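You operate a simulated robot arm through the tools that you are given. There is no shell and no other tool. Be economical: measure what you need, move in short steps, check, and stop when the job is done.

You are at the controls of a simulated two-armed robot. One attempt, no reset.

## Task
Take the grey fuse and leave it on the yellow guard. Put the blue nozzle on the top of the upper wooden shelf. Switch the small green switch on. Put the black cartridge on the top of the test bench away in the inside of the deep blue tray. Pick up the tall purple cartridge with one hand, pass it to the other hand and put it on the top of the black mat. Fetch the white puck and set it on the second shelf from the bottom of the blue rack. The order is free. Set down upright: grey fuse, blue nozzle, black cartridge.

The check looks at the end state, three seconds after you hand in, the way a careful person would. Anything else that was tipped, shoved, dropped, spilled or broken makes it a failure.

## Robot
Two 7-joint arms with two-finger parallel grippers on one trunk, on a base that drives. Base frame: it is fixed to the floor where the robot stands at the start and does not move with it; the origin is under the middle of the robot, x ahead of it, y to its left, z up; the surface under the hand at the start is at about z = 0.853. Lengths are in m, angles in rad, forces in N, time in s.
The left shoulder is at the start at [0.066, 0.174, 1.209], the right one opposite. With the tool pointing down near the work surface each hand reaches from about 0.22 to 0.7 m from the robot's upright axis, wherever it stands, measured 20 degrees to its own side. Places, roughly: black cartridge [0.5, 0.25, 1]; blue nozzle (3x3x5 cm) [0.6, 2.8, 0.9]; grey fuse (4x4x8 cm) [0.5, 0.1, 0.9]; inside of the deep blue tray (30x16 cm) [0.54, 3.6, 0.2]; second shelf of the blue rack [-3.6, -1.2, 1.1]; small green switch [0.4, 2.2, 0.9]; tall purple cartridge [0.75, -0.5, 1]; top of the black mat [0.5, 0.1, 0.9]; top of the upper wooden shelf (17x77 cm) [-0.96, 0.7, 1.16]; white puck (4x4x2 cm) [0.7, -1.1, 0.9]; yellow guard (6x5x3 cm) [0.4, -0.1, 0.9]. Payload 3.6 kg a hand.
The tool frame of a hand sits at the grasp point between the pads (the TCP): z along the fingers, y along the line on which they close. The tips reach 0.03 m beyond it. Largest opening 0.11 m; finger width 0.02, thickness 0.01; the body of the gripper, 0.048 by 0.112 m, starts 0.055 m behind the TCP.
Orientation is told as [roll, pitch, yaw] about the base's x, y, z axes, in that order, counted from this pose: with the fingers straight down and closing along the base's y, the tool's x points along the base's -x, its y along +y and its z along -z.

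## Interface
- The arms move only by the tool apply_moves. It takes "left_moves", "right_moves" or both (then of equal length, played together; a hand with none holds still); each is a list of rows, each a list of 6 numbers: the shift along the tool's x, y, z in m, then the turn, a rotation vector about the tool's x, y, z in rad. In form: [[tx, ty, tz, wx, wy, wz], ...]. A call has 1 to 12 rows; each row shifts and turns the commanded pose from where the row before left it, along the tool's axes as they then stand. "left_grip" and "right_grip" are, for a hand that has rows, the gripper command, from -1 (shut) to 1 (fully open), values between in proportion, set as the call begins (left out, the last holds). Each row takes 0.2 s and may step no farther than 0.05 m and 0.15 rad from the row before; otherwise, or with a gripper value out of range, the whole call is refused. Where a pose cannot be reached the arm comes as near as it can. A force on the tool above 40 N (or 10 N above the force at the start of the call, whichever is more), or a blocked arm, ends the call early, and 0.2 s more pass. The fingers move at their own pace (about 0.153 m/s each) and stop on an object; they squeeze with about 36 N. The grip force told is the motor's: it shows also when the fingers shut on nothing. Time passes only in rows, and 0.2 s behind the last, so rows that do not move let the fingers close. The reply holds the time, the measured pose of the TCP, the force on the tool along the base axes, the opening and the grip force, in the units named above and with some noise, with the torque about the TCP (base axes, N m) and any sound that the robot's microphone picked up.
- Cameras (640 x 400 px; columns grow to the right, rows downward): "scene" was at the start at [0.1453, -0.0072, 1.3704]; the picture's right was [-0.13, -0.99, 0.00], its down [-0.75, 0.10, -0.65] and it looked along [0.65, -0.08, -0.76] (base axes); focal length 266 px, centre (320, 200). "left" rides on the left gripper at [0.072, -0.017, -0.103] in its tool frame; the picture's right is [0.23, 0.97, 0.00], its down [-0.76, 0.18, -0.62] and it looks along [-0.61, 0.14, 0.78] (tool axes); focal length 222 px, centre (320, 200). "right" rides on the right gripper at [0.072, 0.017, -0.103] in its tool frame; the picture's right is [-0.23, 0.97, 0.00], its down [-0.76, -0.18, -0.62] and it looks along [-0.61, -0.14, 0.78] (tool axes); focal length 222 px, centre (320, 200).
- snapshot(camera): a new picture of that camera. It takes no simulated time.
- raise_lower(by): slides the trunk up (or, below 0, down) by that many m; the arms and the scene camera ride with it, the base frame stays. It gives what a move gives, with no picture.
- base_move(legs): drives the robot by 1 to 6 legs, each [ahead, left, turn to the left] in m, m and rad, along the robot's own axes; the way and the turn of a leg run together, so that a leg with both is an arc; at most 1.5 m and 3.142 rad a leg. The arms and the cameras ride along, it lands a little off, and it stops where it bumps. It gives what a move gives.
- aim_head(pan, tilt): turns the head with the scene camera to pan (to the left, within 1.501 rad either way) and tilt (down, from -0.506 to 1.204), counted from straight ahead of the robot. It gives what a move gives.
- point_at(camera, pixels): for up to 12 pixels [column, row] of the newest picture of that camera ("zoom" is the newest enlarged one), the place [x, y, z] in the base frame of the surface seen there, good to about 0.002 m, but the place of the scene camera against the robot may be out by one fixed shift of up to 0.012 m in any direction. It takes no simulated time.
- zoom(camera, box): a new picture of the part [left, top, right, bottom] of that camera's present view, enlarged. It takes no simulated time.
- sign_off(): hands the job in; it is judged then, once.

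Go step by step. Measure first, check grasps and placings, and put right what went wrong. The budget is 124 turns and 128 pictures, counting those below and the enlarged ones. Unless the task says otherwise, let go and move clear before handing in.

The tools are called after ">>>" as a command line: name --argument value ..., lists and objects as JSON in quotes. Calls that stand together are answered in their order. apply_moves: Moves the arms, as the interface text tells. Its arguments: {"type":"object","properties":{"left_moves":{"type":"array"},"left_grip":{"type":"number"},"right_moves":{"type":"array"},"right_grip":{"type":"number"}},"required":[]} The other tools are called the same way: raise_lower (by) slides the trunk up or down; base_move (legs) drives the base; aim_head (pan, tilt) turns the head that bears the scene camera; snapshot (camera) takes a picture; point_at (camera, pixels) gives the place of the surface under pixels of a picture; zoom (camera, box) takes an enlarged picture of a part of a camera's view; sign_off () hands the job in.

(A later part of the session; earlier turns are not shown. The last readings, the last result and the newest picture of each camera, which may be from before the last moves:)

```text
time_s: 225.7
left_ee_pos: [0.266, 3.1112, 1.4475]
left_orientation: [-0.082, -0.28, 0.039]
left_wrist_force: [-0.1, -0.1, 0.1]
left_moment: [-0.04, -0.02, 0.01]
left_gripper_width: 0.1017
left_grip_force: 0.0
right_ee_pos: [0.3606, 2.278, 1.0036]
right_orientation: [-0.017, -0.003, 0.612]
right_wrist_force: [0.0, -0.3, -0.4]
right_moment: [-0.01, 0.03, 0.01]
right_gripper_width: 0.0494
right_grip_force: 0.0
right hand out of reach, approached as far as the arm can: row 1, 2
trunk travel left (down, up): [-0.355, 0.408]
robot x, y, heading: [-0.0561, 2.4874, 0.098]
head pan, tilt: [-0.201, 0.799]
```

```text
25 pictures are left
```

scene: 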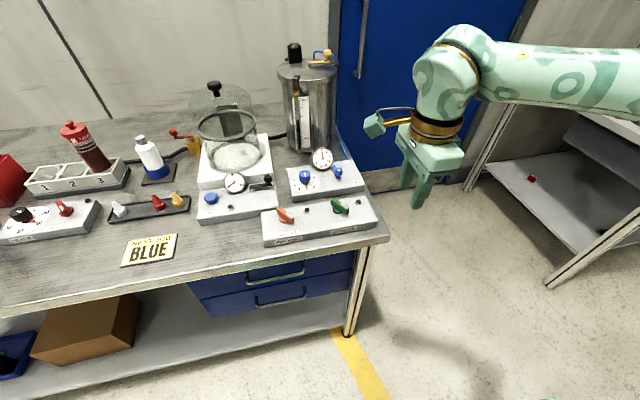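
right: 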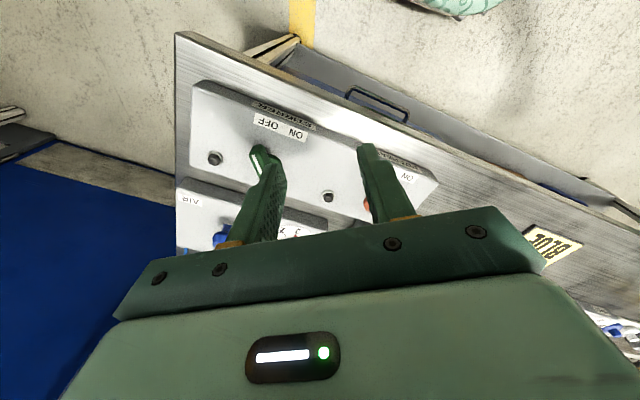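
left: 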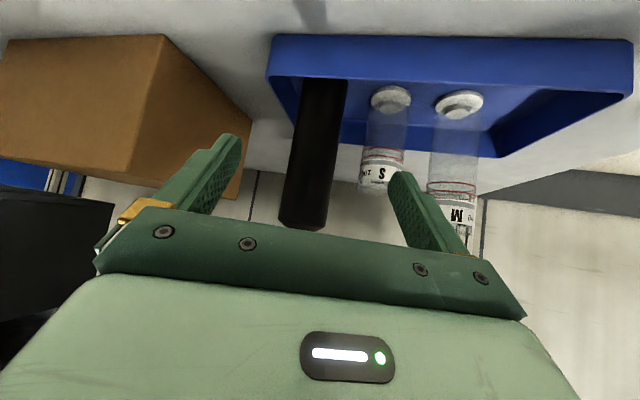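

The wrist is at its yaw limit again. I'll turn the base another 0.15 rad, relax the wrist yaw, and then move over the knob.

>>> base_move --legs '[[0, 0, 0.15]]'

>>> apply_moves --right_moves '[[0, 0, 0, 0, 0, 0.085], [0, 0, 0, 0, 0, 0.085], [0.0067, -0.0364, 0, 0, 0, 0], [0.0067, -0.0364, 0, 0, 0, 0], [0.0067, -0.0364, 0, 0, 0, 0], [0, 0, 0, 0, 0, 0]]'

>>> snapshot --camera "right"

```text
time_s: 226.7
left_ee_pos: [0.1689, 3.1539, 1.449]
left_orientation: [-0.083, -0.28, 0.19]
left_wrist_force: [-0.9, 0.4, 0.2]
left_moment: [-0.05, 0.03, 0.01]
left_gripper_width: 0.1018
left_grip_force: 0.0
right_ee_pos: [0.3885, 2.3428, 1.0033]
right_orientation: [-0.019, 0.001, 0.765]
right_wrist_force: [-0.4, 0.4, 0.4]
right_moment: [-0.03, 0.04, -0.03]
right_gripper_width: 0.0498
right_grip_force: 0.0
trunk travel left (down, up): [-0.355, 0.408]
robot x, y, heading: [-0.0516, 2.4913, 0.254]
head pan, tilt: [-0.201, 0.799]
```

```text
time_s: 228.1
left_ee_pos: [0.1695, 3.1517, 1.4469]
left_orientation: [-0.081, -0.281, 0.19]
left_wrist_force: [-0.3, 0.6, -0.3]
left_moment: [-0.01, -0.01, 0.03]
left_gripper_width: 0.1018
left_grip_force: 0.0
right_ee_pos: [0.4233, 2.2563, 0.9959]
right_orientation: [-0.02, -0.007, 0.591]
right_wrist_force: [-0.4, 1.0, 0.1]
right_moment: [0.01, -0.01, -0.05]
right_gripper_width: 0.0493
right_grip_force: 0.1
right hand out of reach, approached as far as the arm can: row 5
trunk travel left (down, up): [-0.355, 0.408]
robot x, y, heading: [-0.0561, 2.4908, 0.249]
head pan, tilt: [-0.201, 0.799]
```

```text
24 pictures are left
```

right: 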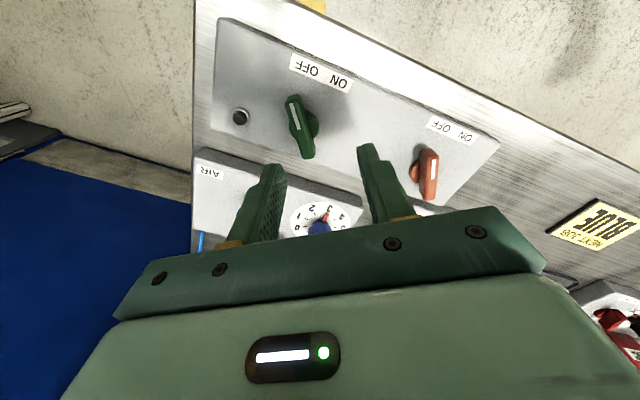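

The hand is 18 mm off the knob, so I'll nudge the base to correct it.

>>> base_move --legs '[[0.004, -0.018, 0]]'

>>> apply_moves --right_moves '[[0, 0, 0.025, 0, 0, 0], [0, 0, 0.02, 0, 0, 0], [0, 0, 0, 0, 0, 0]]'

>>> snapshot --camera "right"

```text
time_s: 228.9
left_ee_pos: [0.1766, 3.1372, 1.4485]
left_orientation: [-0.083, -0.281, 0.191]
left_wrist_force: [0.3, -0.1, 0.6]
left_moment: [0.02, 0.06, 0.0]
left_gripper_width: 0.1018
left_grip_force: 0.1
right_ee_pos: [0.4309, 2.2436, 0.9956]
right_orientation: [-0.021, -0.008, 0.594]
right_wrist_force: [0.1, -0.9, 0.2]
right_moment: [0.03, -0.03, 0.0]
right_gripper_width: 0.0496
right_grip_force: 0.1
trunk travel left (down, up): [-0.355, 0.408]
robot x, y, heading: [-0.046, 2.4717, 0.256]
head pan, tilt: [-0.201, 0.799]
```

```text
time_s: 229.7
left_ee_pos: [0.1766, 3.1371, 1.447]
left_orientation: [-0.082, -0.281, 0.192]
left_wrist_force: [1.0, 0.3, 0.4]
left_moment: [-0.02, 0.0, 0.02]
left_gripper_width: 0.102
left_grip_force: 0.0
right_ee_pos: [0.4316, 2.2413, 0.9522]
right_orientation: [-0.022, -0.007, 0.593]
right_wrist_force: [-0.1, -0.8, 0.0]
right_moment: [0.02, 0.0, -0.02]
right_gripper_width: 0.0494
right_grip_force: 0.1
trunk travel left (down, up): [-0.355, 0.408]
robot x, y, heading: [-0.0423, 2.4731, 0.253]
head pan, tilt: [-0.201, 0.799]
```

```text
23 pictures are left
```

right: 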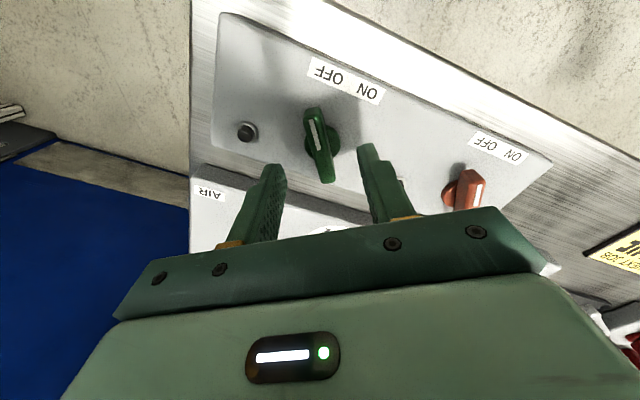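

The bar lies between the fingers and parallel to them. I'll descend to z 0.918 and close.

>>> apply_moves --right_moves '[[0, 0, 0.02, 0, 0, 0], [0, 0, 0.014, 0, 0, 0], [0, 0, 0, 0, 0, 0]]'

>>> apply_moves --right_moves '[[0, 0, 0, 0, 0, 0], [0, 0, 0, 0, 0, 0], [0, 0, 0, 0, 0, 0]]' --right_grip -1

```text
time_s: 230.5
left_ee_pos: [0.176, 3.1366, 1.4475]
left_orientation: [-0.082, -0.28, 0.191]
left_wrist_force: [0.7, -0.1, 0.1]
left_moment: [0.0, -0.04, 0.02]
left_gripper_width: 0.1017
left_grip_force: 0.0
right_ee_pos: [0.4333, 2.2403, 0.9193]
right_orientation: [-0.02, -0.008, 0.593]
right_wrist_force: [-0.3, -0.9, 0.1]
right_moment: [0.01, 0.01, -0.03]
right_gripper_width: 0.0496
right_grip_force: 0.0
trunk travel left (down, up): [-0.355, 0.408]
robot x, y, heading: [-0.0419, 2.4708, 0.25]
head pan, tilt: [-0.201, 0.799]
```

```text
time_s: 231.3
left_ee_pos: [0.1771, 3.1375, 1.4475]
left_orientation: [-0.081, -0.282, 0.19]
left_wrist_force: [0.4, -0.2, -0.5]
left_moment: [-0.02, -0.03, -0.01]
left_gripper_width: 0.1016
left_grip_force: 0.1
right_ee_pos: [0.4333, 2.2409, 0.9185]
right_orientation: [-0.02, -0.006, 0.594]
right_wrist_force: [-2.2, 4.0, -4.2]
right_moment: [1.22, 0.01, 0.01]
right_gripper_width: 0.0131
right_grip_force: 45.4
trunk travel left (down, up): [-0.355, 0.408]
robot x, y, heading: [-0.0475, 2.4754, 0.253]
head pan, tilt: [-0.201, 0.799]
```

The bar is gripped at 0.013 m. I'll turn it clockwise about the vertical and watch the torque.

>>> apply_moves --right_moves '[[0, 0, 0, 0, 0, 0.12], [0, 0, 0, 0, 0, 0.12], [0, 0, 0, 0, 0, 0.12], [0, 0, 0, 0, 0, 0.12], [0, 0, 0, 0, 0, 0.12], [0, 0, 0, 0, 0, 0.12], [0, 0, 0, 0, 0, 0.12], [0, 0, 0, 0, 0, 0.12], [0, 0, 0, 0, 0, 0.12], [0, 0, 0, 0, 0, 0.11], [0, 0, 0, 0, 0, 0]]'

```text
time_s: 233.7
left_ee_pos: [0.1754, 3.14, 1.4454]
left_orientation: [-0.085, -0.282, 0.192]
left_wrist_force: [0.3, -0.7, -0.4]
left_moment: [0.03, 0.04, -0.03]
left_gripper_width: 0.1018
left_grip_force: 0.1
right_ee_pos: [0.433, 2.2436, 0.9189]
right_orientation: [-0.001, -0.024, -0.597]
right_wrist_force: [5.2, 21.7, 16.2]
right_moment: [0.98, 0.35, 0.0]
right_gripper_width: 0.0128
right_grip_force: 45.7
trunk travel left (down, up): [-0.355, 0.408]
robot x, y, heading: [-0.048, 2.472, 0.256]
head pan, tilt: [-0.201, 0.799]
```

It turned to -0.597 without stopping. I'll open, rise and look at the pointer.

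>>> apply_moves --right_moves '[[0, 0, 0, 0, 0, 0], [0, 0, 0, 0, 0, 0], [0, 0, -0.03, 0, 0, 0], [0, 0, -0.04, 0, 0, 0], [0, 0, -0.04, 0, 0, 0], [0, 0, 0, 0, 0, 0]]' --right_grip -0.1

>>> snapshot --camera "right"

>>> zoom --camera "scene" --box '[300, 150, 480, 280]'

```text
time_s: 234.1
left_ee_pos: [0.1764, 3.1336, 1.4497]
left_orientation: [-0.082, -0.284, 0.188]
left_wrist_force: [1.0, -0.5, 0.1]
left_moment: [-0.03, -0.01, -0.01]
left_gripper_width: 0.1015
left_grip_force: 0.0
right_ee_pos: [0.4272, 2.234, 0.9177]
right_orientation: [-0.01, -0.02, -0.614]
right_wrist_force: [-11.7, -4.0, 25.7]
right_moment: [0.47, 0.15, 0.25]
right_gripper_width: 0.0449
right_grip_force: 0.0
trunk travel left (down, up): [-0.355, 0.408]
robot x, y, heading: [-0.0442, 2.4736, 0.248]
head pan, tilt: [-0.201, 0.799]
stopped in row 1 (right hand): the force on the tool passed its limit at 44 N (the readings are from after the stop); the commanded pose is now the measured one
```

```text
22 pictures are left
```

right: 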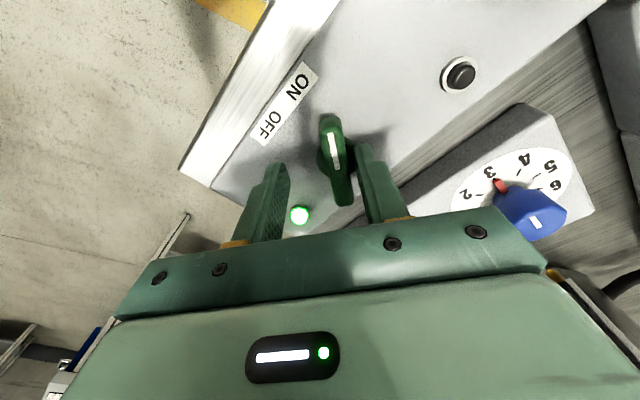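

```text
3.08 times, centred on (390, 215) of scene
```

zoom: 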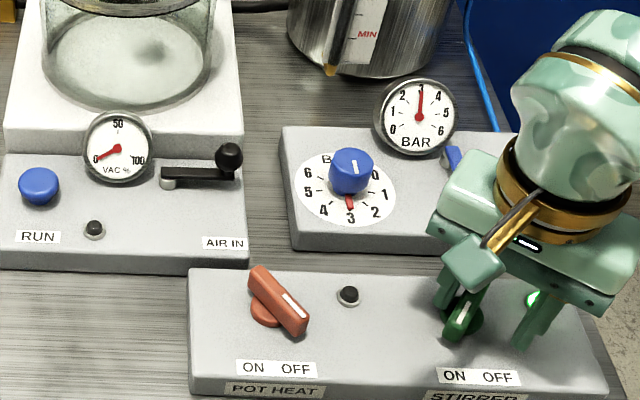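

The lamp by the switch is lit green and the pointer is at ON. I'll rise straight up.

>>> apply_moves --right_moves '[[0, 0, -0.01, 0, 0, 0], [0, 0, -0.03, 0, 0, 0], [0, 0, -0.04, 0, 0, 0], [0, 0, -0.04, 0, 0, 0], [0, 0, -0.04, 0, 0, 0], [0, 0, 0, 0, 0, 0]]'

>>> zoom --camera "scene" --box '[300, 150, 480, 280]'

```text
time_s: 235.4
left_ee_pos: [0.1791, 3.1367, 1.4475]
left_orientation: [-0.082, -0.281, 0.19]
left_wrist_force: [0.4, 0.5, -0.3]
left_moment: [-0.02, -0.01, 0.01]
left_gripper_width: 0.1021
left_grip_force: 0.1
right_ee_pos: [0.4282, 2.2378, 1.078]
right_orientation: [-0.015, -0.019, -0.613]
right_wrist_force: [0.0, 0.8, -1.0]
right_moment: [0.03, -0.02, 0.0]
right_gripper_width: 0.0496
right_grip_force: 0.0
trunk travel left (down, up): [-0.355, 0.408]
robot x, y, heading: [-0.046, 2.4736, 0.25]
head pan, tilt: [-0.201, 0.799]
```

```text
3.08 times, centred on (390, 215) of scene
```

zoom: 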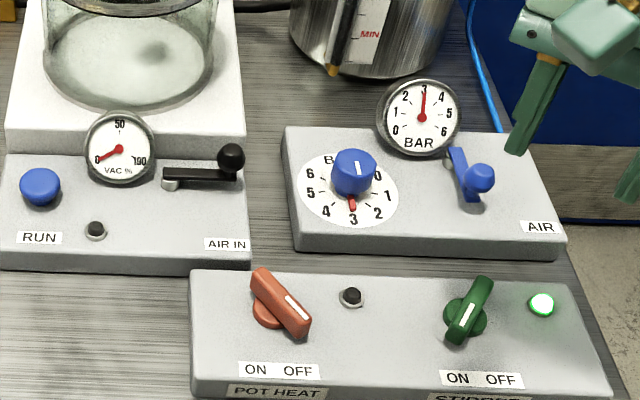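

The switch is ON with its lamp lit. Now for the white puck: I'll drive down along the benches to y about -0.8.

>>> base_move --legs '[[-0.12, 0, 0], [0, 0, -0.25], [0, -1.5, 0], [0, -1.5, 0], [0, -0.25, 0]]'

>>> aim_head --pan -0.3 --tilt 0.7

>>> snapshot --camera "scene"

```text
time_s: 253.1
left_ee_pos: [0.2213, -0.2282, 1.4472]
left_orientation: [-0.081, -0.282, -0.043]
left_wrist_force: [-0.5, -0.1, 0.4]
left_moment: [0.03, 0.01, 0.0]
left_gripper_width: 0.1017
left_grip_force: 0.0
right_ee_pos: [0.26, -1.1582, 1.0779]
right_orientation: [-0.012, -0.018, -0.843]
right_wrist_force: [0.0, 0.3, 0.3]
right_moment: [-0.02, 0.03, 0.02]
right_gripper_width: 0.0492
right_grip_force: 0.2
trunk travel left (down, up): [-0.355, 0.408]
robot x, y, heading: [-0.1471, -0.8179, 0.019]
head pan, tilt: [-0.201, 0.799]
```

```text
time_s: 253.8
left_ee_pos: [0.221, -0.2255, 1.4472]
left_orientation: [-0.081, -0.281, -0.041]
left_wrist_force: [-0.8, -0.3, -0.2]
left_moment: [-0.01, -0.01, -0.02]
left_gripper_width: 0.1016
left_grip_force: 0.0
right_ee_pos: [0.2596, -1.1586, 1.078]
right_orientation: [-0.013, -0.019, -0.843]
right_wrist_force: [-0.6, 0.6, -0.5]
right_moment: [-0.03, 0.0, -0.03]
right_gripper_width: 0.0496
right_grip_force: 0.0
trunk travel left (down, up): [-0.355, 0.408]
robot x, y, heading: [-0.1501, -0.8213, 0.017]
head pan, tilt: [-0.3, 0.7]
```

```text
19 pictures are left
```

scene: 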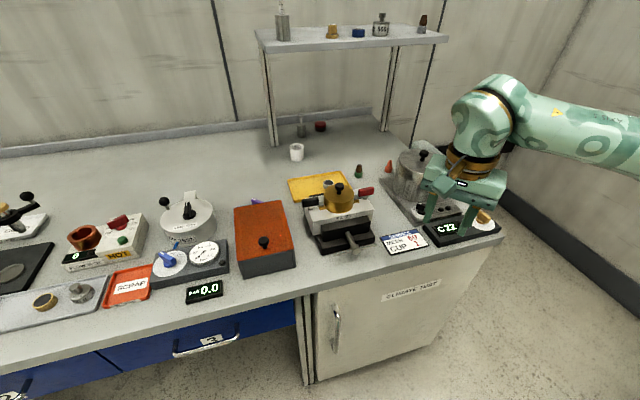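

The yellow tray at (320,185) seems to hold a small puck behind the valve. I'll zoom.

>>> zoom --camera "scene" --box '[270, 130, 430, 230]'

>>> point_at --camera "zoom" --pixels '[[235, 217], [222, 212], [248, 212], [234, 205], [150, 225], [280, 240], [106, 90], [355, 170], [475, 150]]'

```text
4.00 times, centred on (350, 180) of scene
```

zoom: 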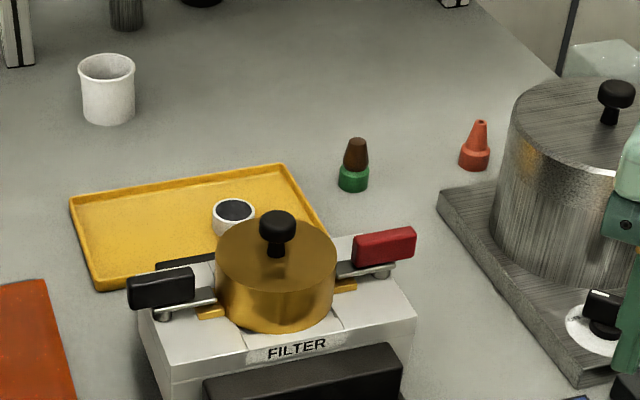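

```text
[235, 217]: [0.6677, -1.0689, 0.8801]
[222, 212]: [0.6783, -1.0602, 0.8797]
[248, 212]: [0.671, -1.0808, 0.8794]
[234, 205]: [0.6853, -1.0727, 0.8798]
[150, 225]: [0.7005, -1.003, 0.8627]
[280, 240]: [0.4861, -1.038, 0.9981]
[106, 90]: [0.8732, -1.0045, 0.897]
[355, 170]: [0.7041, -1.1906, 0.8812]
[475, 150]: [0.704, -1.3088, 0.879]
```

The puck is at about (0.678,-1.070) with its top at z 0.88, in the yellow tray behind the filter pot, whose lid is at z 1.0. I'll raise the trunk 0.12, drive forward 0.19, and yaw the hand to about -1.5.

>>> raise_lower --by 0.12

>>> base_move --legs '[[0.19, 0, -0.018]]'

>>> apply_moves --right_moves '[[0, 0, 0, 0, 0, 0.14], [0, 0, 0, 0, 0, 0.14], [0, 0, 0, 0, 0, 0.14], [0, 0, 0, 0, 0, 0.14], [0, 0, 0, 0, 0, 0.13], [0, 0.04, 0, 0, 0, 0], [0, 0.04, 0, 0, 0, 0], [0, 0.04, 0, 0, 0, 0], [0, 0.04, 0, 0, 0, 0], [0, 0, 0, 0, 0, 0]]' --right_grip 0.2

```text
time_s: 255.2
left_ee_pos: [0.1992, -0.2283, 1.5802]
left_orientation: [-0.075, -0.322, -0.043]
left_wrist_force: [0.2, 0.1, -0.2]
left_moment: [0.02, 0.02, -0.02]
left_gripper_width: 0.1015
left_grip_force: 0.1
right_ee_pos: [0.2593, -1.1582, 1.198]
right_orientation: [-0.012, -0.02, -0.844]
right_wrist_force: [-0.4, 0.0, -0.2]
right_moment: [-0.02, 0.03, 0.0]
right_gripper_width: 0.0497
right_grip_force: 0.1
trunk travel left (down, up): [-0.475, 0.288]
robot x, y, heading: [-0.1464, -0.8237, 0.018]
head pan, tilt: [-0.3, 0.7]
```

```text
time_s: 256.8
left_ee_pos: [0.4025, -0.2324, 1.5807]
left_orientation: [-0.078, -0.322, -0.058]
left_wrist_force: [0.2, 0.4, 0.4]
left_moment: [0.03, 0.01, -0.04]
left_gripper_width: 0.102
left_grip_force: 0.0
right_ee_pos: [0.4464, -1.1635, 1.1973]
right_orientation: [-0.012, -0.019, -0.86]
right_wrist_force: [-0.6, 0.6, -0.6]
right_moment: [0.02, 0.03, -0.03]
right_gripper_width: 0.0497
right_grip_force: 0.1
trunk travel left (down, up): [-0.475, 0.288]
robot x, y, heading: [0.0437, -0.8188, 0.004]
head pan, tilt: [-0.3, 0.7]
```

```text
time_s: 259.0
left_ee_pos: [0.4, -0.2328, 1.5806]
left_orientation: [-0.077, -0.322, -0.063]
left_wrist_force: [-0.3, -0.6, 0.2]
left_moment: [0.03, -0.03, -0.03]
left_gripper_width: 0.1019
left_grip_force: 0.0
right_ee_pos: [0.6049, -1.1585, 1.1995]
right_orientation: [0.006, -0.023, -1.549]
right_wrist_force: [-0.1, -0.7, -0.2]
right_moment: [0.03, -0.02, -0.03]
right_gripper_width: 0.0659
right_grip_force: 0.1
trunk travel left (down, up): [-0.475, 0.288]
robot x, y, heading: [0.0439, -0.815, 0.002]
head pan, tilt: [-0.3, 0.7]
```

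>>> apply_moves --right_moves '[[0.044, 0, 0, 0, 0, 0], [0.0445, 0, 0, 0, 0, 0], [0, 0, 0.05, 0, 0, 0], [0, 0.0365, 0, 0, 0, 0], [0, 0.0365, 0, 0, 0, 0], [0, 0, 0.05, 0, 0, 0], [0, 0, 0.05, 0, 0, 0], [0, 0, 0.03, 0, 0, 0], [0, 0, 0, 0, 0, 0]]'

>>> snapshot --camera "right"

```text
time_s: 261.0
left_ee_pos: [0.4022, -0.2312, 1.5793]
left_orientation: [-0.077, -0.322, -0.06]
left_wrist_force: [-0.2, -0.1, 0.4]
left_moment: [0.01, 0.01, -0.03]
left_gripper_width: 0.1016
left_grip_force: 0.0
right_ee_pos: [0.6624, -1.0701, 1.0207]
right_orientation: [0.002, -0.023, -1.549]
right_wrist_force: [-0.4, 0.7, 0.3]
right_moment: [0.03, -0.03, -0.03]
right_gripper_width: 0.0659
right_grip_force: 0.2
right hand out of reach, approached as far as the arm can: row 7, 8
trunk travel left (down, up): [-0.475, 0.288]
robot x, y, heading: [0.0445, -0.82, 0.003]
head pan, tilt: [-0.3, 0.7]
```

```text
17 pictures are left
```

right: 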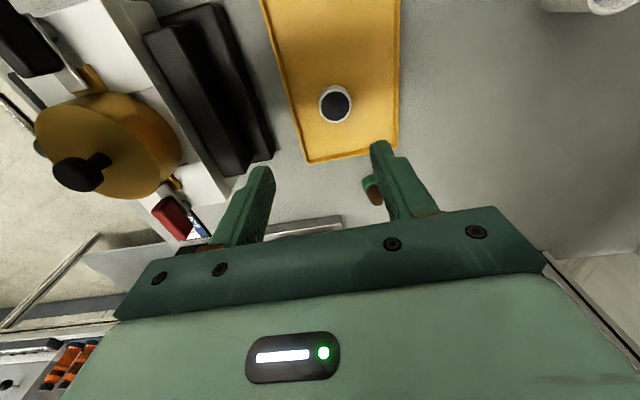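

>>> point_at --camera "right" --pixels '[[336, 105], [321, 105], [351, 105], [336, 90], [336, 120], [336, 140], [80, 170], [377, 190]]'

```text
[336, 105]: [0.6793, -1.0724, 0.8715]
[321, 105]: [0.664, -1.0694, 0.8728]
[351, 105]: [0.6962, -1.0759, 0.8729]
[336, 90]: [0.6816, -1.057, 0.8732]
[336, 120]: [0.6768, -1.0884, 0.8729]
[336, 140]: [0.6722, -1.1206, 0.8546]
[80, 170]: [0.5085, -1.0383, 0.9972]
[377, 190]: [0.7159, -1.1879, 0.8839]
```

The puck's centre is (0.680,-1.0725) with its top at 0.873, just beyond reach. I'll raise the hand a little, lower the trunk 0.1 and move the base 2.5 cm closer.

>>> apply_moves --right_moves '[[0, 0, -0.05, 0, 0, 0], [0, 0, -0.01, 0, 0, 0]]'

>>> raise_lower --by -0.11

>>> base_move --legs '[[0.025, 0, 0]]'

```text
time_s: 261.6
left_ee_pos: [0.4019, -0.2324, 1.5816]
left_orientation: [-0.078, -0.323, -0.059]
left_wrist_force: [0.4, 0.0, 1.1]
left_moment: [-0.01, 0.02, -0.04]
left_gripper_width: 0.1016
left_grip_force: 0.1
right_ee_pos: [0.6723, -1.0679, 1.077]
right_orientation: [-0.001, -0.022, -1.55]
right_wrist_force: [-0.3, 0.3, 0.1]
right_moment: [0.06, -0.02, 0.0]
right_gripper_width: 0.066
right_grip_force: 0.1
right hand out of reach, approached as far as the arm can: row 1
trunk travel left (down, up): [-0.475, 0.288]
robot x, y, heading: [0.0443, -0.8198, 0.001]
head pan, tilt: [-0.3, 0.7]
```

```text
time_s: 263.0
left_ee_pos: [0.4228, -0.2311, 1.4574]
left_orientation: [-0.08, -0.282, -0.06]
left_wrist_force: [0.6, 0.0, 0.1]
left_moment: [0.03, 0.01, -0.02]
left_gripper_width: 0.1017
left_grip_force: 0.0
right_ee_pos: [0.6758, -1.0686, 0.9367]
right_orientation: [-0.058, -0.023, -1.55]
right_wrist_force: [-0.1, 0.7, 0.0]
right_moment: [-0.01, 0.03, -0.01]
right_gripper_width: 0.0661
right_grip_force: 0.0
trunk travel left (down, up): [-0.365, 0.398]
robot x, y, heading: [0.0459, -0.8206, -0.0]
head pan, tilt: [-0.3, 0.7]
```

```text
time_s: 263.8
left_ee_pos: [0.4472, -0.2314, 1.4567]
left_orientation: [-0.08, -0.282, -0.061]
left_wrist_force: [0.6, 0.4, 0.4]
left_moment: [-0.03, 0.04, -0.01]
left_gripper_width: 0.1018
left_grip_force: 0.0
right_ee_pos: [0.7011, -1.0682, 0.9345]
right_orientation: [-0.058, -0.024, -1.55]
right_wrist_force: [-0.3, -0.5, 0.1]
right_moment: [-0.01, 0.03, 0.02]
right_gripper_width: 0.0661
right_grip_force: 0.0
trunk travel left (down, up): [-0.365, 0.398]
robot x, y, heading: [0.0687, -0.8216, 0.002]
head pan, tilt: [-0.3, 0.7]
```

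The hand is at (0.701,-1.068,0.935). I'll level it, shift back 2 cm, descend to z 0.888 and close.

>>> apply_moves --right_moves '[[-0.0045, -0.021, 0, -0.058, 0.024, 0], [0, 0, 0, 0, 0, 0], [0, 0, 0.02, 0, 0, 0], [0, 0, 0.015, 0, 0, 0], [0, 0, 0, 0, 0, 0]]'

>>> snapshot --camera "right"

```text
time_s: 265.0
left_ee_pos: [0.4464, -0.2308, 1.4578]
left_orientation: [-0.08, -0.285, -0.059]
left_wrist_force: [-0.1, 0.0, 0.5]
left_moment: [0.01, 0.03, -0.03]
left_gripper_width: 0.1014
left_grip_force: 0.0
right_ee_pos: [0.7041, -1.072, 0.9011]
right_orientation: [0.006, 0.001, -1.552]
right_wrist_force: [2.5, -5.4, 26.2]
right_moment: [-0.22, 0.83, 0.14]
right_gripper_width: 0.0649
right_grip_force: 0.0
right hand out of reach, approached as far as the arm can: row 1, 4
trunk travel left (down, up): [-0.365, 0.398]
robot x, y, heading: [0.0701, -0.8187, -0.002]
head pan, tilt: [-0.3, 0.7]
```

```text
16 pictures are left
```

right: 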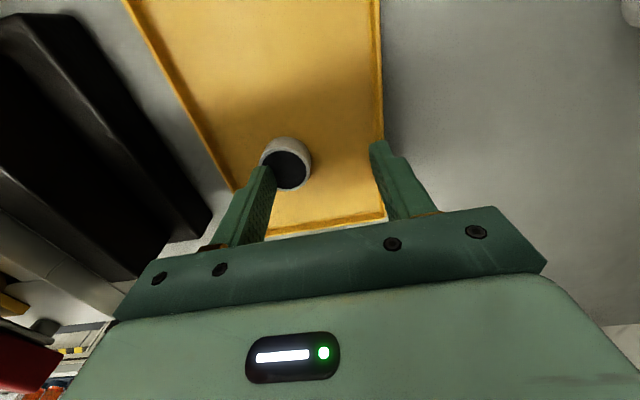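

The sideways shift did not happen, and the near finger is resting on the puck at 26 N. I'll raise at once and then shift.

>>> apply_moves --right_moves '[[0, 0, -0.02, 0, 0, 0], [0, 0, -0.015, 0, 0, 0], [0, -0.012, 0, 0, 0, 0], [0, -0.012, 0, 0, 0, 0], [0, 0, 0, 0, 0, 0]]'

>>> snapshot --camera "right"

```text
time_s: 266.2
left_ee_pos: [0.4488, -0.2312, 1.4582]
left_orientation: [-0.08, -0.281, -0.059]
left_wrist_force: [-0.1, -0.4, -0.3]
left_moment: [0.01, 0.01, 0.07]
left_gripper_width: 0.1018
left_grip_force: 0.0
right_ee_pos: [0.7094, -1.0722, 0.9268]
right_orientation: [-0.002, 0.002, -1.55]
right_wrist_force: [0.2, -0.1, -0.5]
right_moment: [-0.04, 0.05, -0.01]
right_gripper_width: 0.066
right_grip_force: 0.1
right hand out of reach, approached as far as the arm can: row 1, 3, 4
trunk travel left (down, up): [-0.365, 0.398]
robot x, y, heading: [0.0723, -0.8186, -0.005]
head pan, tilt: [-0.3, 0.7]
```

```text
15 pictures are left
```

right: 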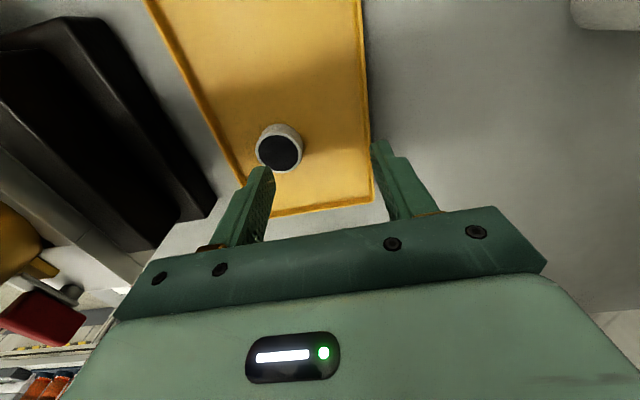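

The stretched arm won't pull in, so I'll position with the base instead: 3 cm back, then a small descent.

>>> base_move --legs '[[-0.03, 0, 0]]'

>>> apply_moves --right_moves '[[0, 0, 0.012, 0, 0, 0], [0, 0, 0, 0, 0, 0]]'

>>> snapshot --camera "right"

```text
time_s: 267.1
left_ee_pos: [0.4158, -0.2323, 1.4579]
left_orientation: [-0.081, -0.285, -0.06]
left_wrist_force: [-1.7, -0.1, 0.5]
left_moment: [-0.03, -0.02, -0.02]
left_gripper_width: 0.1019
left_grip_force: 0.1
right_ee_pos: [0.6787, -1.0717, 0.9267]
right_orientation: [0.002, 0.003, -1.551]
right_wrist_force: [0.4, -0.6, -0.1]
right_moment: [-0.05, -0.02, 0.0]
right_gripper_width: 0.066
right_grip_force: 0.0
trunk travel left (down, up): [-0.365, 0.398]
robot x, y, heading: [0.0397, -0.8162, 0.0]
head pan, tilt: [-0.3, 0.7]
```

```text
time_s: 267.7
left_ee_pos: [0.4178, -0.2312, 1.4582]
left_orientation: [-0.081, -0.284, -0.059]
left_wrist_force: [-0.4, 0.4, 0.4]
left_moment: [0.0, -0.03, 0.03]
left_gripper_width: 0.1016
left_grip_force: 0.0
right_ee_pos: [0.6778, -1.0721, 0.9138]
right_orientation: [0.0, 0.002, -1.55]
right_wrist_force: [0.1, 0.4, 0.3]
right_moment: [-0.01, -0.02, 0.02]
right_gripper_width: 0.0661
right_grip_force: 0.1
trunk travel left (down, up): [-0.365, 0.398]
robot x, y, heading: [0.0381, -0.8201, -0.0]
head pan, tilt: [-0.3, 0.7]
```

```text
14 pictures are left
```

right: 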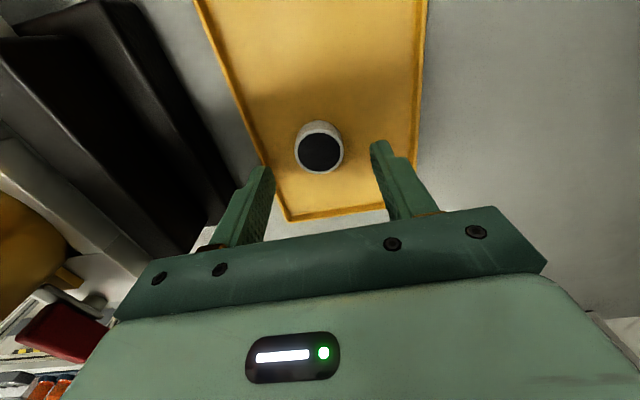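

The puck is centred between the fingers at (320,150). I'll descend to 0.888 and close.

>>> apply_moves --right_moves '[[0, 0, 0.015, 0, 0, 0], [0, 0, 0.01, 0, 0, 0], [0, 0, 0, 0, 0, 0]]'

>>> apply_moves --right_moves '[[0, 0, 0, 0, 0, 0], [0, 0, 0, 0, 0, 0], [0, 0, 0, 0, 0, 0]]' --right_grip -0.8

>>> raise_lower --by 0.2

>>> snapshot --camera "right"

```text
time_s: 268.5
left_ee_pos: [0.4157, -0.2302, 1.4585]
left_orientation: [-0.08, -0.284, -0.059]
left_wrist_force: [0.4, -0.6, -0.5]
left_moment: [0.03, -0.02, 0.02]
left_gripper_width: 0.1018
left_grip_force: 0.0
right_ee_pos: [0.6719, -1.0699, 0.8942]
right_orientation: [0.007, 0.001, -1.553]
right_wrist_force: [4.2, -4.1, 27.2]
right_moment: [-0.2, 0.92, 0.17]
right_gripper_width: 0.0641
right_grip_force: 0.0
right hand out of reach, approached as far as the arm can: row 1
trunk travel left (down, up): [-0.365, 0.398]
robot x, y, heading: [0.0389, -0.8181, -0.004]
head pan, tilt: [-0.3, 0.7]
```

```text
time_s: 268.8
left_ee_pos: [0.4171, -0.2308, 1.4577]
left_orientation: [-0.08, -0.282, -0.063]
left_wrist_force: [1.0, 0.2, -0.2]
left_moment: [0.0, 0.0, 0.0]
left_gripper_width: 0.1018
left_grip_force: 0.1
right_ee_pos: [0.6705, -1.0714, 0.8937]
right_orientation: [-0.003, 0.004, -1.559]
right_wrist_force: [-5.8, 0.5, 20.8]
right_moment: [-0.02, 0.24, -0.01]
right_gripper_width: 0.0343
right_grip_force: 23.5
trunk travel left (down, up): [-0.365, 0.398]
robot x, y, heading: [0.0373, -0.8185, 0.001]
head pan, tilt: [-0.3, 0.7]
stopped in row 1 (right hand): the force on the tool passed its limit at 47 N (the readings are from after the stop); the commanded pose is now the measured one
```

```text
time_s: 270.9
left_ee_pos: [0.3854, -0.2321, 1.6766]
left_orientation: [-0.076, -0.34, -0.06]
left_wrist_force: [-0.7, 1.1, 0.8]
left_moment: [0.03, -0.04, 0.02]
left_gripper_width: 0.1019
left_grip_force: 0.0
right_ee_pos: [0.6693, -1.0715, 1.1404]
right_orientation: [0.074, 0.003, -1.556]
right_wrist_force: [-0.3, 0.2, -0.2]
right_moment: [-0.03, 0.0, 0.04]
right_gripper_width: 0.0331
right_grip_force: 36.7
trunk travel left (down, up): [-0.565, 0.198]
robot x, y, heading: [0.0406, -0.8185, -0.005]
head pan, tilt: [-0.3, 0.7]
```

```text
13 pictures are left
```

right: 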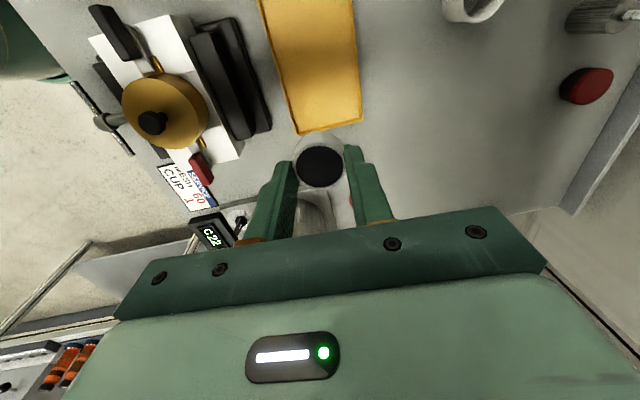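

The puck is held at 0.033 m, and I have few turns left. I'll raise the trunk a little, back off, turn to face the rack, and look.

>>> raise_lower --by 0.1

>>> base_move --legs '[[-0.3, 0, 0], [0, 0, -3.13], [0, 0.2, 0]]'

>>> aim_head --pan 0.0 --tilt 0.3

>>> snapshot --camera "scene"

>>> point_at --camera "scene" --pixels '[[320, 200], [320, 230], [280, 200], [360, 200], [320, 260], [320, 300], [250, 260], [390, 260], [320, 170], [420, 300], [300, 180], [340, 150]]'

```text
time_s: 272.3
left_ee_pos: [0.3857, -0.2321, 1.7756]
left_orientation: [-0.074, -0.344, -0.061]
left_wrist_force: [-0.6, 0.3, -0.6]
left_moment: [0.04, 0.0, -0.02]
left_gripper_width: 0.1016
left_grip_force: 0.1
right_ee_pos: [0.6658, -1.0705, 1.2435]
right_orientation: [0.08, 0.004, -1.556]
right_wrist_force: [0.1, -0.8, 0.0]
right_moment: [0.01, -0.02, 0.01]
right_gripper_width: 0.0329
right_grip_force: 36.4
trunk travel left (down, up): [-0.665, 0.098]
robot x, y, heading: [0.038, -0.8213, -0.001]
head pan, tilt: [-0.3, 0.7]
```

```text
time_s: 282.8
left_ee_pos: [-0.5792, -1.6097, 1.7774]
left_orientation: [-0.07, -0.341, 3.117]
left_wrist_force: [-0.2, 0.2, -0.8]
left_moment: [-0.03, 0.01, 0.0]
left_gripper_width: 0.1016
left_grip_force: 0.0
right_ee_pos: [-0.8917, -0.7846, 1.2442]
right_orientation: [0.082, 0.008, 1.623]
right_wrist_force: [0.5, 0.3, 0.3]
right_moment: [-0.02, -0.02, 0.0]
right_gripper_width: 0.0331
right_grip_force: 36.0
trunk travel left (down, up): [-0.665, 0.098]
robot x, y, heading: [-0.2543, -1.0166, -3.105]
head pan, tilt: [-0.3, 0.7]
```

```text
time_s: 283.6
left_ee_pos: [-0.5785, -1.6142, 1.7756]
left_orientation: [-0.073, -0.343, 3.121]
left_wrist_force: [0.1, -1.2, 0.3]
left_moment: [-0.01, -0.01, -0.01]
left_gripper_width: 0.102
left_grip_force: 0.0
right_ee_pos: [-0.8924, -0.7886, 1.2439]
right_orientation: [0.08, 0.002, 1.623]
right_wrist_force: [0.2, 0.7, -0.8]
right_moment: [0.02, 0.0, 0.0]
right_gripper_width: 0.033
right_grip_force: 36.0
trunk travel left (down, up): [-0.665, 0.098]
robot x, y, heading: [-0.2542, -1.0116, -3.103]
head pan, tilt: [0.0, 0.3]
```

```text
12 pictures are left
```

scene: 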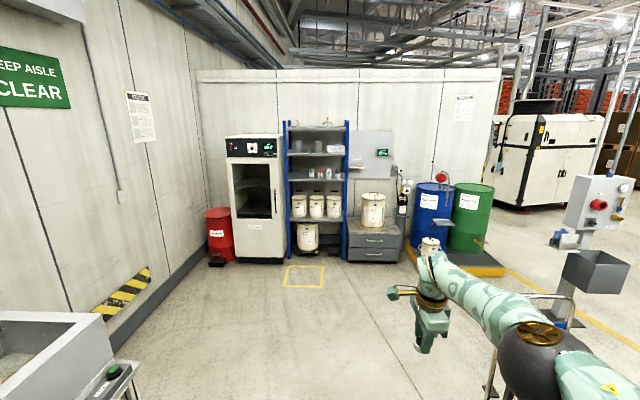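

```text
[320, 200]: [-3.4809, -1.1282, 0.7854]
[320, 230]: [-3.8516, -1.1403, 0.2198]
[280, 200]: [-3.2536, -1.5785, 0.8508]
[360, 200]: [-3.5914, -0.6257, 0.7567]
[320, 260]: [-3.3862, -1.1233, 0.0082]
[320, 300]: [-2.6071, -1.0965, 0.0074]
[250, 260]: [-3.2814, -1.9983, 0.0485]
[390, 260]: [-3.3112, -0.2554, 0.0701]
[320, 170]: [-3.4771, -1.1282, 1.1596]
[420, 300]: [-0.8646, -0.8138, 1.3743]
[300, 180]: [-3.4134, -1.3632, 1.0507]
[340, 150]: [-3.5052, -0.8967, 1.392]
```

The rack's front is at x about -3.41, with the second shelf near z 1.07 and the next shelf near 1.4, so a vertical hand would not fit under it. I'll turn the hand to close sideways, pitch it forward about the wrist, drive closer, and look at the shelf.

>>> apply_moves --right_moves '[[0, 0, 0, 0.08, 0, -0.12], [0, 0, 0, 0, 0, -0.143], [0, 0, 0, 0, 0, -0.143], [0, 0, 0, 0, 0, -0.143], [0, 0, 0, 0, 0, -0.143], [0, 0, 0, 0, 0, -0.143], [0, 0, 0, 0, 0, -0.143], [0, 0, 0, 0, 0, -0.143], [0, 0, 0, 0, 0, -0.143], [0, 0, 0, 0, 0, -0.143], [0, 0, 0, 0, 0, -0.143]]'

>>> apply_moves --right_moves '[[-0.0325, 0, 0, 0, -0.13, 0], [-0.0325, 0, 0, 0, -0.13, 0], [-0.0325, 0, 0, 0, -0.13, 0], [-0.0325, 0, 0, 0, -0.13, 0], [-0.0325, 0, 0, 0, -0.13, 0], [-0.0325, 0, 0, 0, -0.13, 0], [0, 0, 0, 0, 0, 0]]'

>>> base_move --legs '[[1.4, 0, -0.036]]'

>>> zoom --camera "scene" --box '[220, 60, 420, 240]'

>>> point_at --camera "zoom" --pixels '[[150, 200], [200, 200], [250, 200], [300, 200], [350, 200], [200, 230], [250, 230], [300, 230], [200, 170], [250, 170], [300, 170], [250, 140]]'

```text
time_s: 286.0
left_ee_pos: [-0.5787, -1.6142, 1.7765]
left_orientation: [-0.075, -0.342, 3.118]
left_wrist_force: [-0.2, 0.9, -0.1]
left_moment: [-0.01, -0.03, 0.01]
left_gripper_width: 0.1018
left_grip_force: 0.0
right_ee_pos: [-0.8711, -0.78, 1.2582]
right_orientation: [-0.002, -0.001, 2.839]
right_wrist_force: [-0.2, -0.1, -0.3]
right_moment: [0.0, 0.0, -0.02]
right_gripper_width: 0.033
right_grip_force: 35.9
right hand out of reach, approached as far as the arm can: row 1, 2, 9, 10, 11
trunk travel left (down, up): [-0.665, 0.098]
robot x, y, heading: [-0.2561, -1.0136, -3.105]
head pan, tilt: [0.0, 0.3]
```

```text
time_s: 287.6
left_ee_pos: [-0.5793, -1.6145, 1.7766]
left_orientation: [-0.073, -0.344, 3.119]
left_wrist_force: [0.1, -0.4, -0.7]
left_moment: [-0.01, 0.02, 0.01]
left_gripper_width: 0.1019
left_grip_force: 0.0
right_ee_pos: [-1.0069, -0.725, 1.3099]
right_orientation: [0.0, -0.784, 2.838]
right_wrist_force: [0.1, 0.2, 0.5]
right_moment: [0.03, 0.0, 0.03]
right_gripper_width: 0.033
right_grip_force: 35.5
right hand out of reach, approached as far as the arm can: row 2, 4, 5, 6
trunk travel left (down, up): [-0.665, 0.098]
robot x, y, heading: [-0.2537, -1.0152, -3.105]
head pan, tilt: [0.0, 0.3]
```

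```text
time_s: 291.4
left_ee_pos: [-1.3089, -1.5706, 1.7802]
left_orientation: [-0.069, -0.344, 2.877]
left_wrist_force: [1.1, 0.2, -0.2]
left_moment: [-0.07, 0.01, 0.02]
left_gripper_width: 0.1016
left_grip_force: 0.2
right_ee_pos: [-1.5126, -0.6074, 1.3105]
right_orientation: [0.01, -0.784, 2.59]
right_wrist_force: [0.2, 1.1, 0.5]
right_moment: [-0.01, -0.01, 0.08]
right_gripper_width: 0.0331
right_grip_force: 35.6
trunk travel left (down, up): [-0.665, 0.098]
robot x, y, heading: [-0.8559, -1.0712, 2.932]
head pan, tilt: [0.0, 0.3]
stopped in leg 1: the robot was blocked; the commanded pose is now the measured one
```

```text
2.22 times, centred on (320, 150) of scene
```

zoom: 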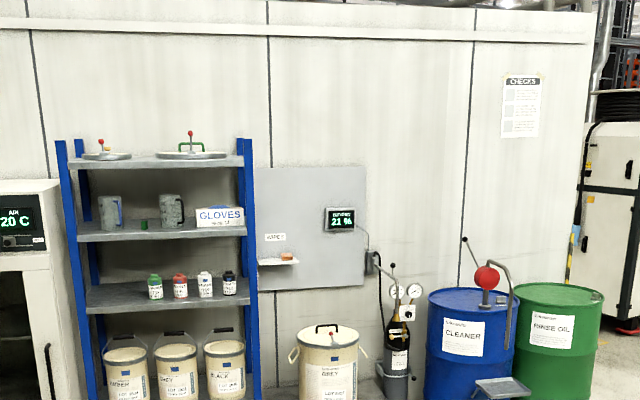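

```text
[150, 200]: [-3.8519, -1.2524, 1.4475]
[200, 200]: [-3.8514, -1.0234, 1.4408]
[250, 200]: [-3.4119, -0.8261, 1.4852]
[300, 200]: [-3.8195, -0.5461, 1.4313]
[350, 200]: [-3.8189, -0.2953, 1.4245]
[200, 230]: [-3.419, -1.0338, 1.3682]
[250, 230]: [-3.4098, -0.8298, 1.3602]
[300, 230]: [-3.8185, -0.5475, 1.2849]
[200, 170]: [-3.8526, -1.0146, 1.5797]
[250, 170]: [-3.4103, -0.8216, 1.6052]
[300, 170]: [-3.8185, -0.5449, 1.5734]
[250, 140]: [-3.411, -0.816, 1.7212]
```

The drive was blocked at x -0.86 and the robot turned right, so something stands on the right side. The free spot on the second shelf is left of the bottles, around y -1.38. I'll back up, straighten, and look down at the passage.

>>> base_move --legs '[[-0.2, 0, 0], [0, 0.06, 0.21]]'

>>> aim_head --pan 0.0 --tilt 0.8

>>> snapshot --camera "scene"

>>> point_at --camera "scene" --pixels '[[120, 150], [160, 200], [200, 250], [60, 200], [320, 200], [420, 200], [480, 250], [520, 200], [560, 300], [450, 320], [240, 320], [400, 300]]'

```text
time_s: 293.8
left_ee_pos: [-1.0077, -1.7624, 1.7774]
left_orientation: [-0.075, -0.346, 3.091]
left_wrist_force: [-0.2, 0.3, 0.4]
left_moment: [-0.02, 0.01, 0.01]
left_gripper_width: 0.1018
left_grip_force: 0.1
right_ee_pos: [-1.41, -0.8619, 1.3101]
right_orientation: [0.001, -0.783, 2.808]
right_wrist_force: [-0.3, -0.1, 0.1]
right_moment: [-0.02, -0.01, -0.01]
right_gripper_width: 0.033
right_grip_force: 36.3
trunk travel left (down, up): [-0.665, 0.098]
robot x, y, heading: [-0.6681, -1.1737, -3.128]
head pan, tilt: [0.0, 0.3]
```

```text
time_s: 294.7
left_ee_pos: [-1.0083, -1.7634, 1.7765]
left_orientation: [-0.075, -0.345, 3.09]
left_wrist_force: [0.4, 0.0, -0.2]
left_moment: [0.0, 0.05, 0.02]
left_gripper_width: 0.1018
left_grip_force: 0.1
right_ee_pos: [-1.4101, -0.8621, 1.3092]
right_orientation: [0.002, -0.783, 2.811]
right_wrist_force: [0.5, 0.2, 0.0]
right_moment: [-0.02, -0.02, 0.01]
right_gripper_width: 0.0327
right_grip_force: 35.9
trunk travel left (down, up): [-0.665, 0.098]
robot x, y, heading: [-0.664, -1.1733, -3.132]
head pan, tilt: [0.0, 0.799]
```

```text
10 pictures are left
```

scene: 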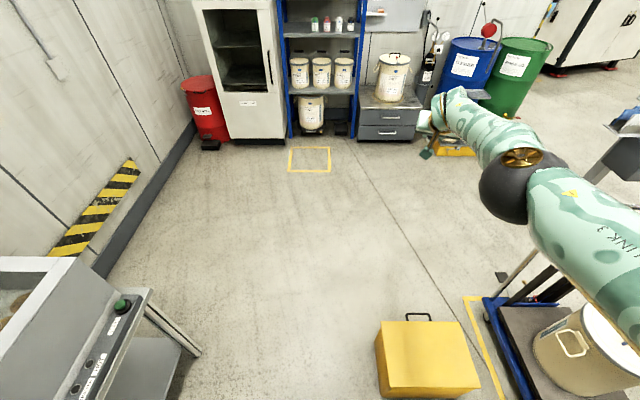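

```text
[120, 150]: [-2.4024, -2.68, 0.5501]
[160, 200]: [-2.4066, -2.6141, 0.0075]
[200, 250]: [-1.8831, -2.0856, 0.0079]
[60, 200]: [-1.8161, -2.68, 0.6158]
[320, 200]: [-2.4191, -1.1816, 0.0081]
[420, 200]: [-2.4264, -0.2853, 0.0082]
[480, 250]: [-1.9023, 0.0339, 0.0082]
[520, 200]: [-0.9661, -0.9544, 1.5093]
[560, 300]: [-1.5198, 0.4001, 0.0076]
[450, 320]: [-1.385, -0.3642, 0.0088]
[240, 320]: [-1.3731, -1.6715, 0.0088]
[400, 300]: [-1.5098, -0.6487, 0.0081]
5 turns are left
```

The obstacle was the yellow box in front-right at (425,360). The passage is clear at y about -1.32. I'll go through there, turn left 0.49, lower the trunk, approach the shelf opening and look.

>>> base_move --legs '[[0, 0.15, 0], [1.4, 0, 0], [0, 0, 0.49]]'

>>> raise_lower --by -0.11

>>> base_move --legs '[[0.369, -0.201, 0]]'

>>> snapshot --camera "right"

>>> point_at --camera "right" --pixels '[[320, 60], [320, 90], [320, 120], [320, 30], [240, 60], [400, 60], [240, 100], [400, 100], [180, 60], [460, 60], [320, 10], [320, 150]]'

>>> aim_head --pan -0.4 --tilt 0.4

>>> snapshot --camera "scene"

```text
time_s: 303.9
left_ee_pos: [-2.0662, -2.0116, 1.7771]
left_orientation: [-0.075, -0.344, -2.704]
left_wrist_force: [0.1, 0.6, 0.0]
left_moment: [-0.02, -0.01, -0.01]
left_gripper_width: 0.1017
left_grip_force: 0.0
right_ee_pos: [-2.8435, -1.4053, 1.3083]
right_orientation: [0.002, -0.781, -2.984]
right_wrist_force: [-0.6, -0.2, -0.6]
right_moment: [-0.01, -0.04, -0.01]
right_gripper_width: 0.0329
right_grip_force: 35.9
trunk travel left (down, up): [-0.665, 0.098]
robot x, y, heading: [-2.041, -1.3322, -2.643]
head pan, tilt: [0.0, 0.799]
```

```text
time_s: 305.4
left_ee_pos: [-2.0645, -2.0107, 1.6664]
left_orientation: [-0.076, -0.348, -2.704]
left_wrist_force: [0.3, 0.4, 0.3]
left_moment: [-0.02, 0.04, -0.01]
left_gripper_width: 0.102
left_grip_force: 0.1
right_ee_pos: [-2.8447, -1.4054, 1.1964]
right_orientation: [-0.003, -0.778, -2.982]
right_wrist_force: [-1.3, -0.4, -0.2]
right_moment: [-0.01, -0.03, 0.01]
right_gripper_width: 0.0343
right_grip_force: 36.1
trunk travel left (down, up): [-0.555, 0.208]
robot x, y, heading: [-2.0439, -1.3301, -2.644]
head pan, tilt: [0.0, 0.799]
```

```text
time_s: 307.9
left_ee_pos: [-2.4931, -2.0096, 1.6669]
left_orientation: [-0.077, -0.347, -2.709]
left_wrist_force: [0.6, -0.4, 0.1]
left_moment: [-0.02, 0.01, -0.02]
left_gripper_width: 0.1016
left_grip_force: 0.1
right_ee_pos: [-3.2695, -1.4011, 1.1976]
right_orientation: [-0.001, -0.777, -2.988]
right_wrist_force: [0.0, -0.1, -0.6]
right_moment: [-0.02, -0.02, 0.0]
right_gripper_width: 0.0342
right_grip_force: 36.4
trunk travel left (down, up): [-0.555, 0.208]
robot x, y, heading: [-2.4667, -1.3304, -2.646]
head pan, tilt: [0.0, 0.799]
```

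```text
9 pictures are left
```

right: 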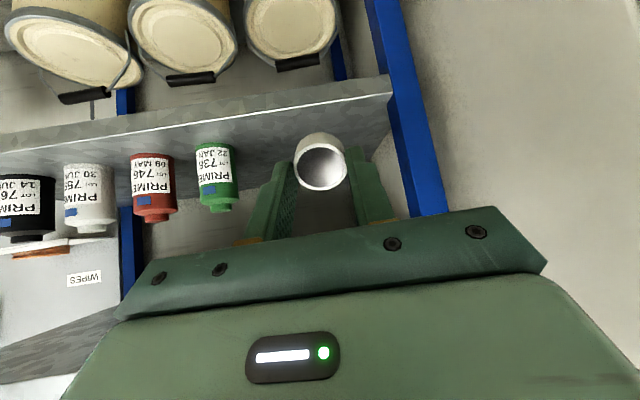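

```text
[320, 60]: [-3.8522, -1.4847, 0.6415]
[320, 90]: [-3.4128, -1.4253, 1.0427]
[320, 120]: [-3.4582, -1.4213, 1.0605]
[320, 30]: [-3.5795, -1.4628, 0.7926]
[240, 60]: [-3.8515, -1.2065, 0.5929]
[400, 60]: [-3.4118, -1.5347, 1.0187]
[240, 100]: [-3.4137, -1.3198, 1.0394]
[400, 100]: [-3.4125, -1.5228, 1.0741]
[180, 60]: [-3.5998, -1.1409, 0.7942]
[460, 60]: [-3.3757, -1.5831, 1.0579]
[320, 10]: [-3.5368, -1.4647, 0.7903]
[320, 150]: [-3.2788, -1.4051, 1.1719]
```

```text
time_s: 308.8
left_ee_pos: [-2.493, -2.0104, 1.6665]
left_orientation: [-0.076, -0.346, -2.709]
left_wrist_force: [0.0, 0.4, 0.0]
left_moment: [0.0, -0.02, -0.01]
left_gripper_width: 0.1016
left_grip_force: 0.1
right_ee_pos: [-3.2704, -1.4006, 1.1964]
right_orientation: [-0.001, -0.779, -2.99]
right_wrist_force: [1.1, 0.4, -0.5]
right_moment: [-0.01, -0.03, 0.02]
right_gripper_width: 0.0341
right_grip_force: 35.7
trunk travel left (down, up): [-0.555, 0.208]
robot x, y, heading: [-2.4633, -1.329, -2.643]
head pan, tilt: [-0.4, 0.4]
```

```text
8 pictures are left
4 turns are left
```

scene: 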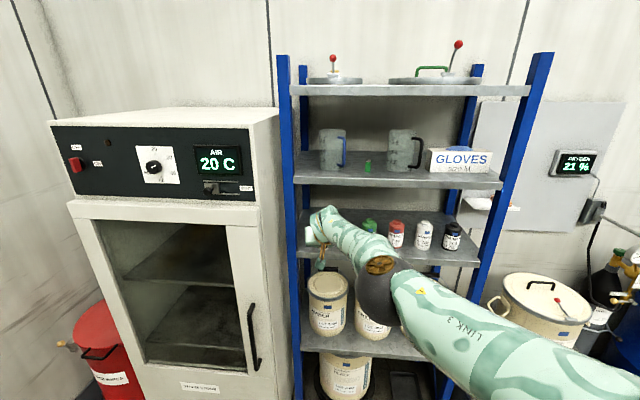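

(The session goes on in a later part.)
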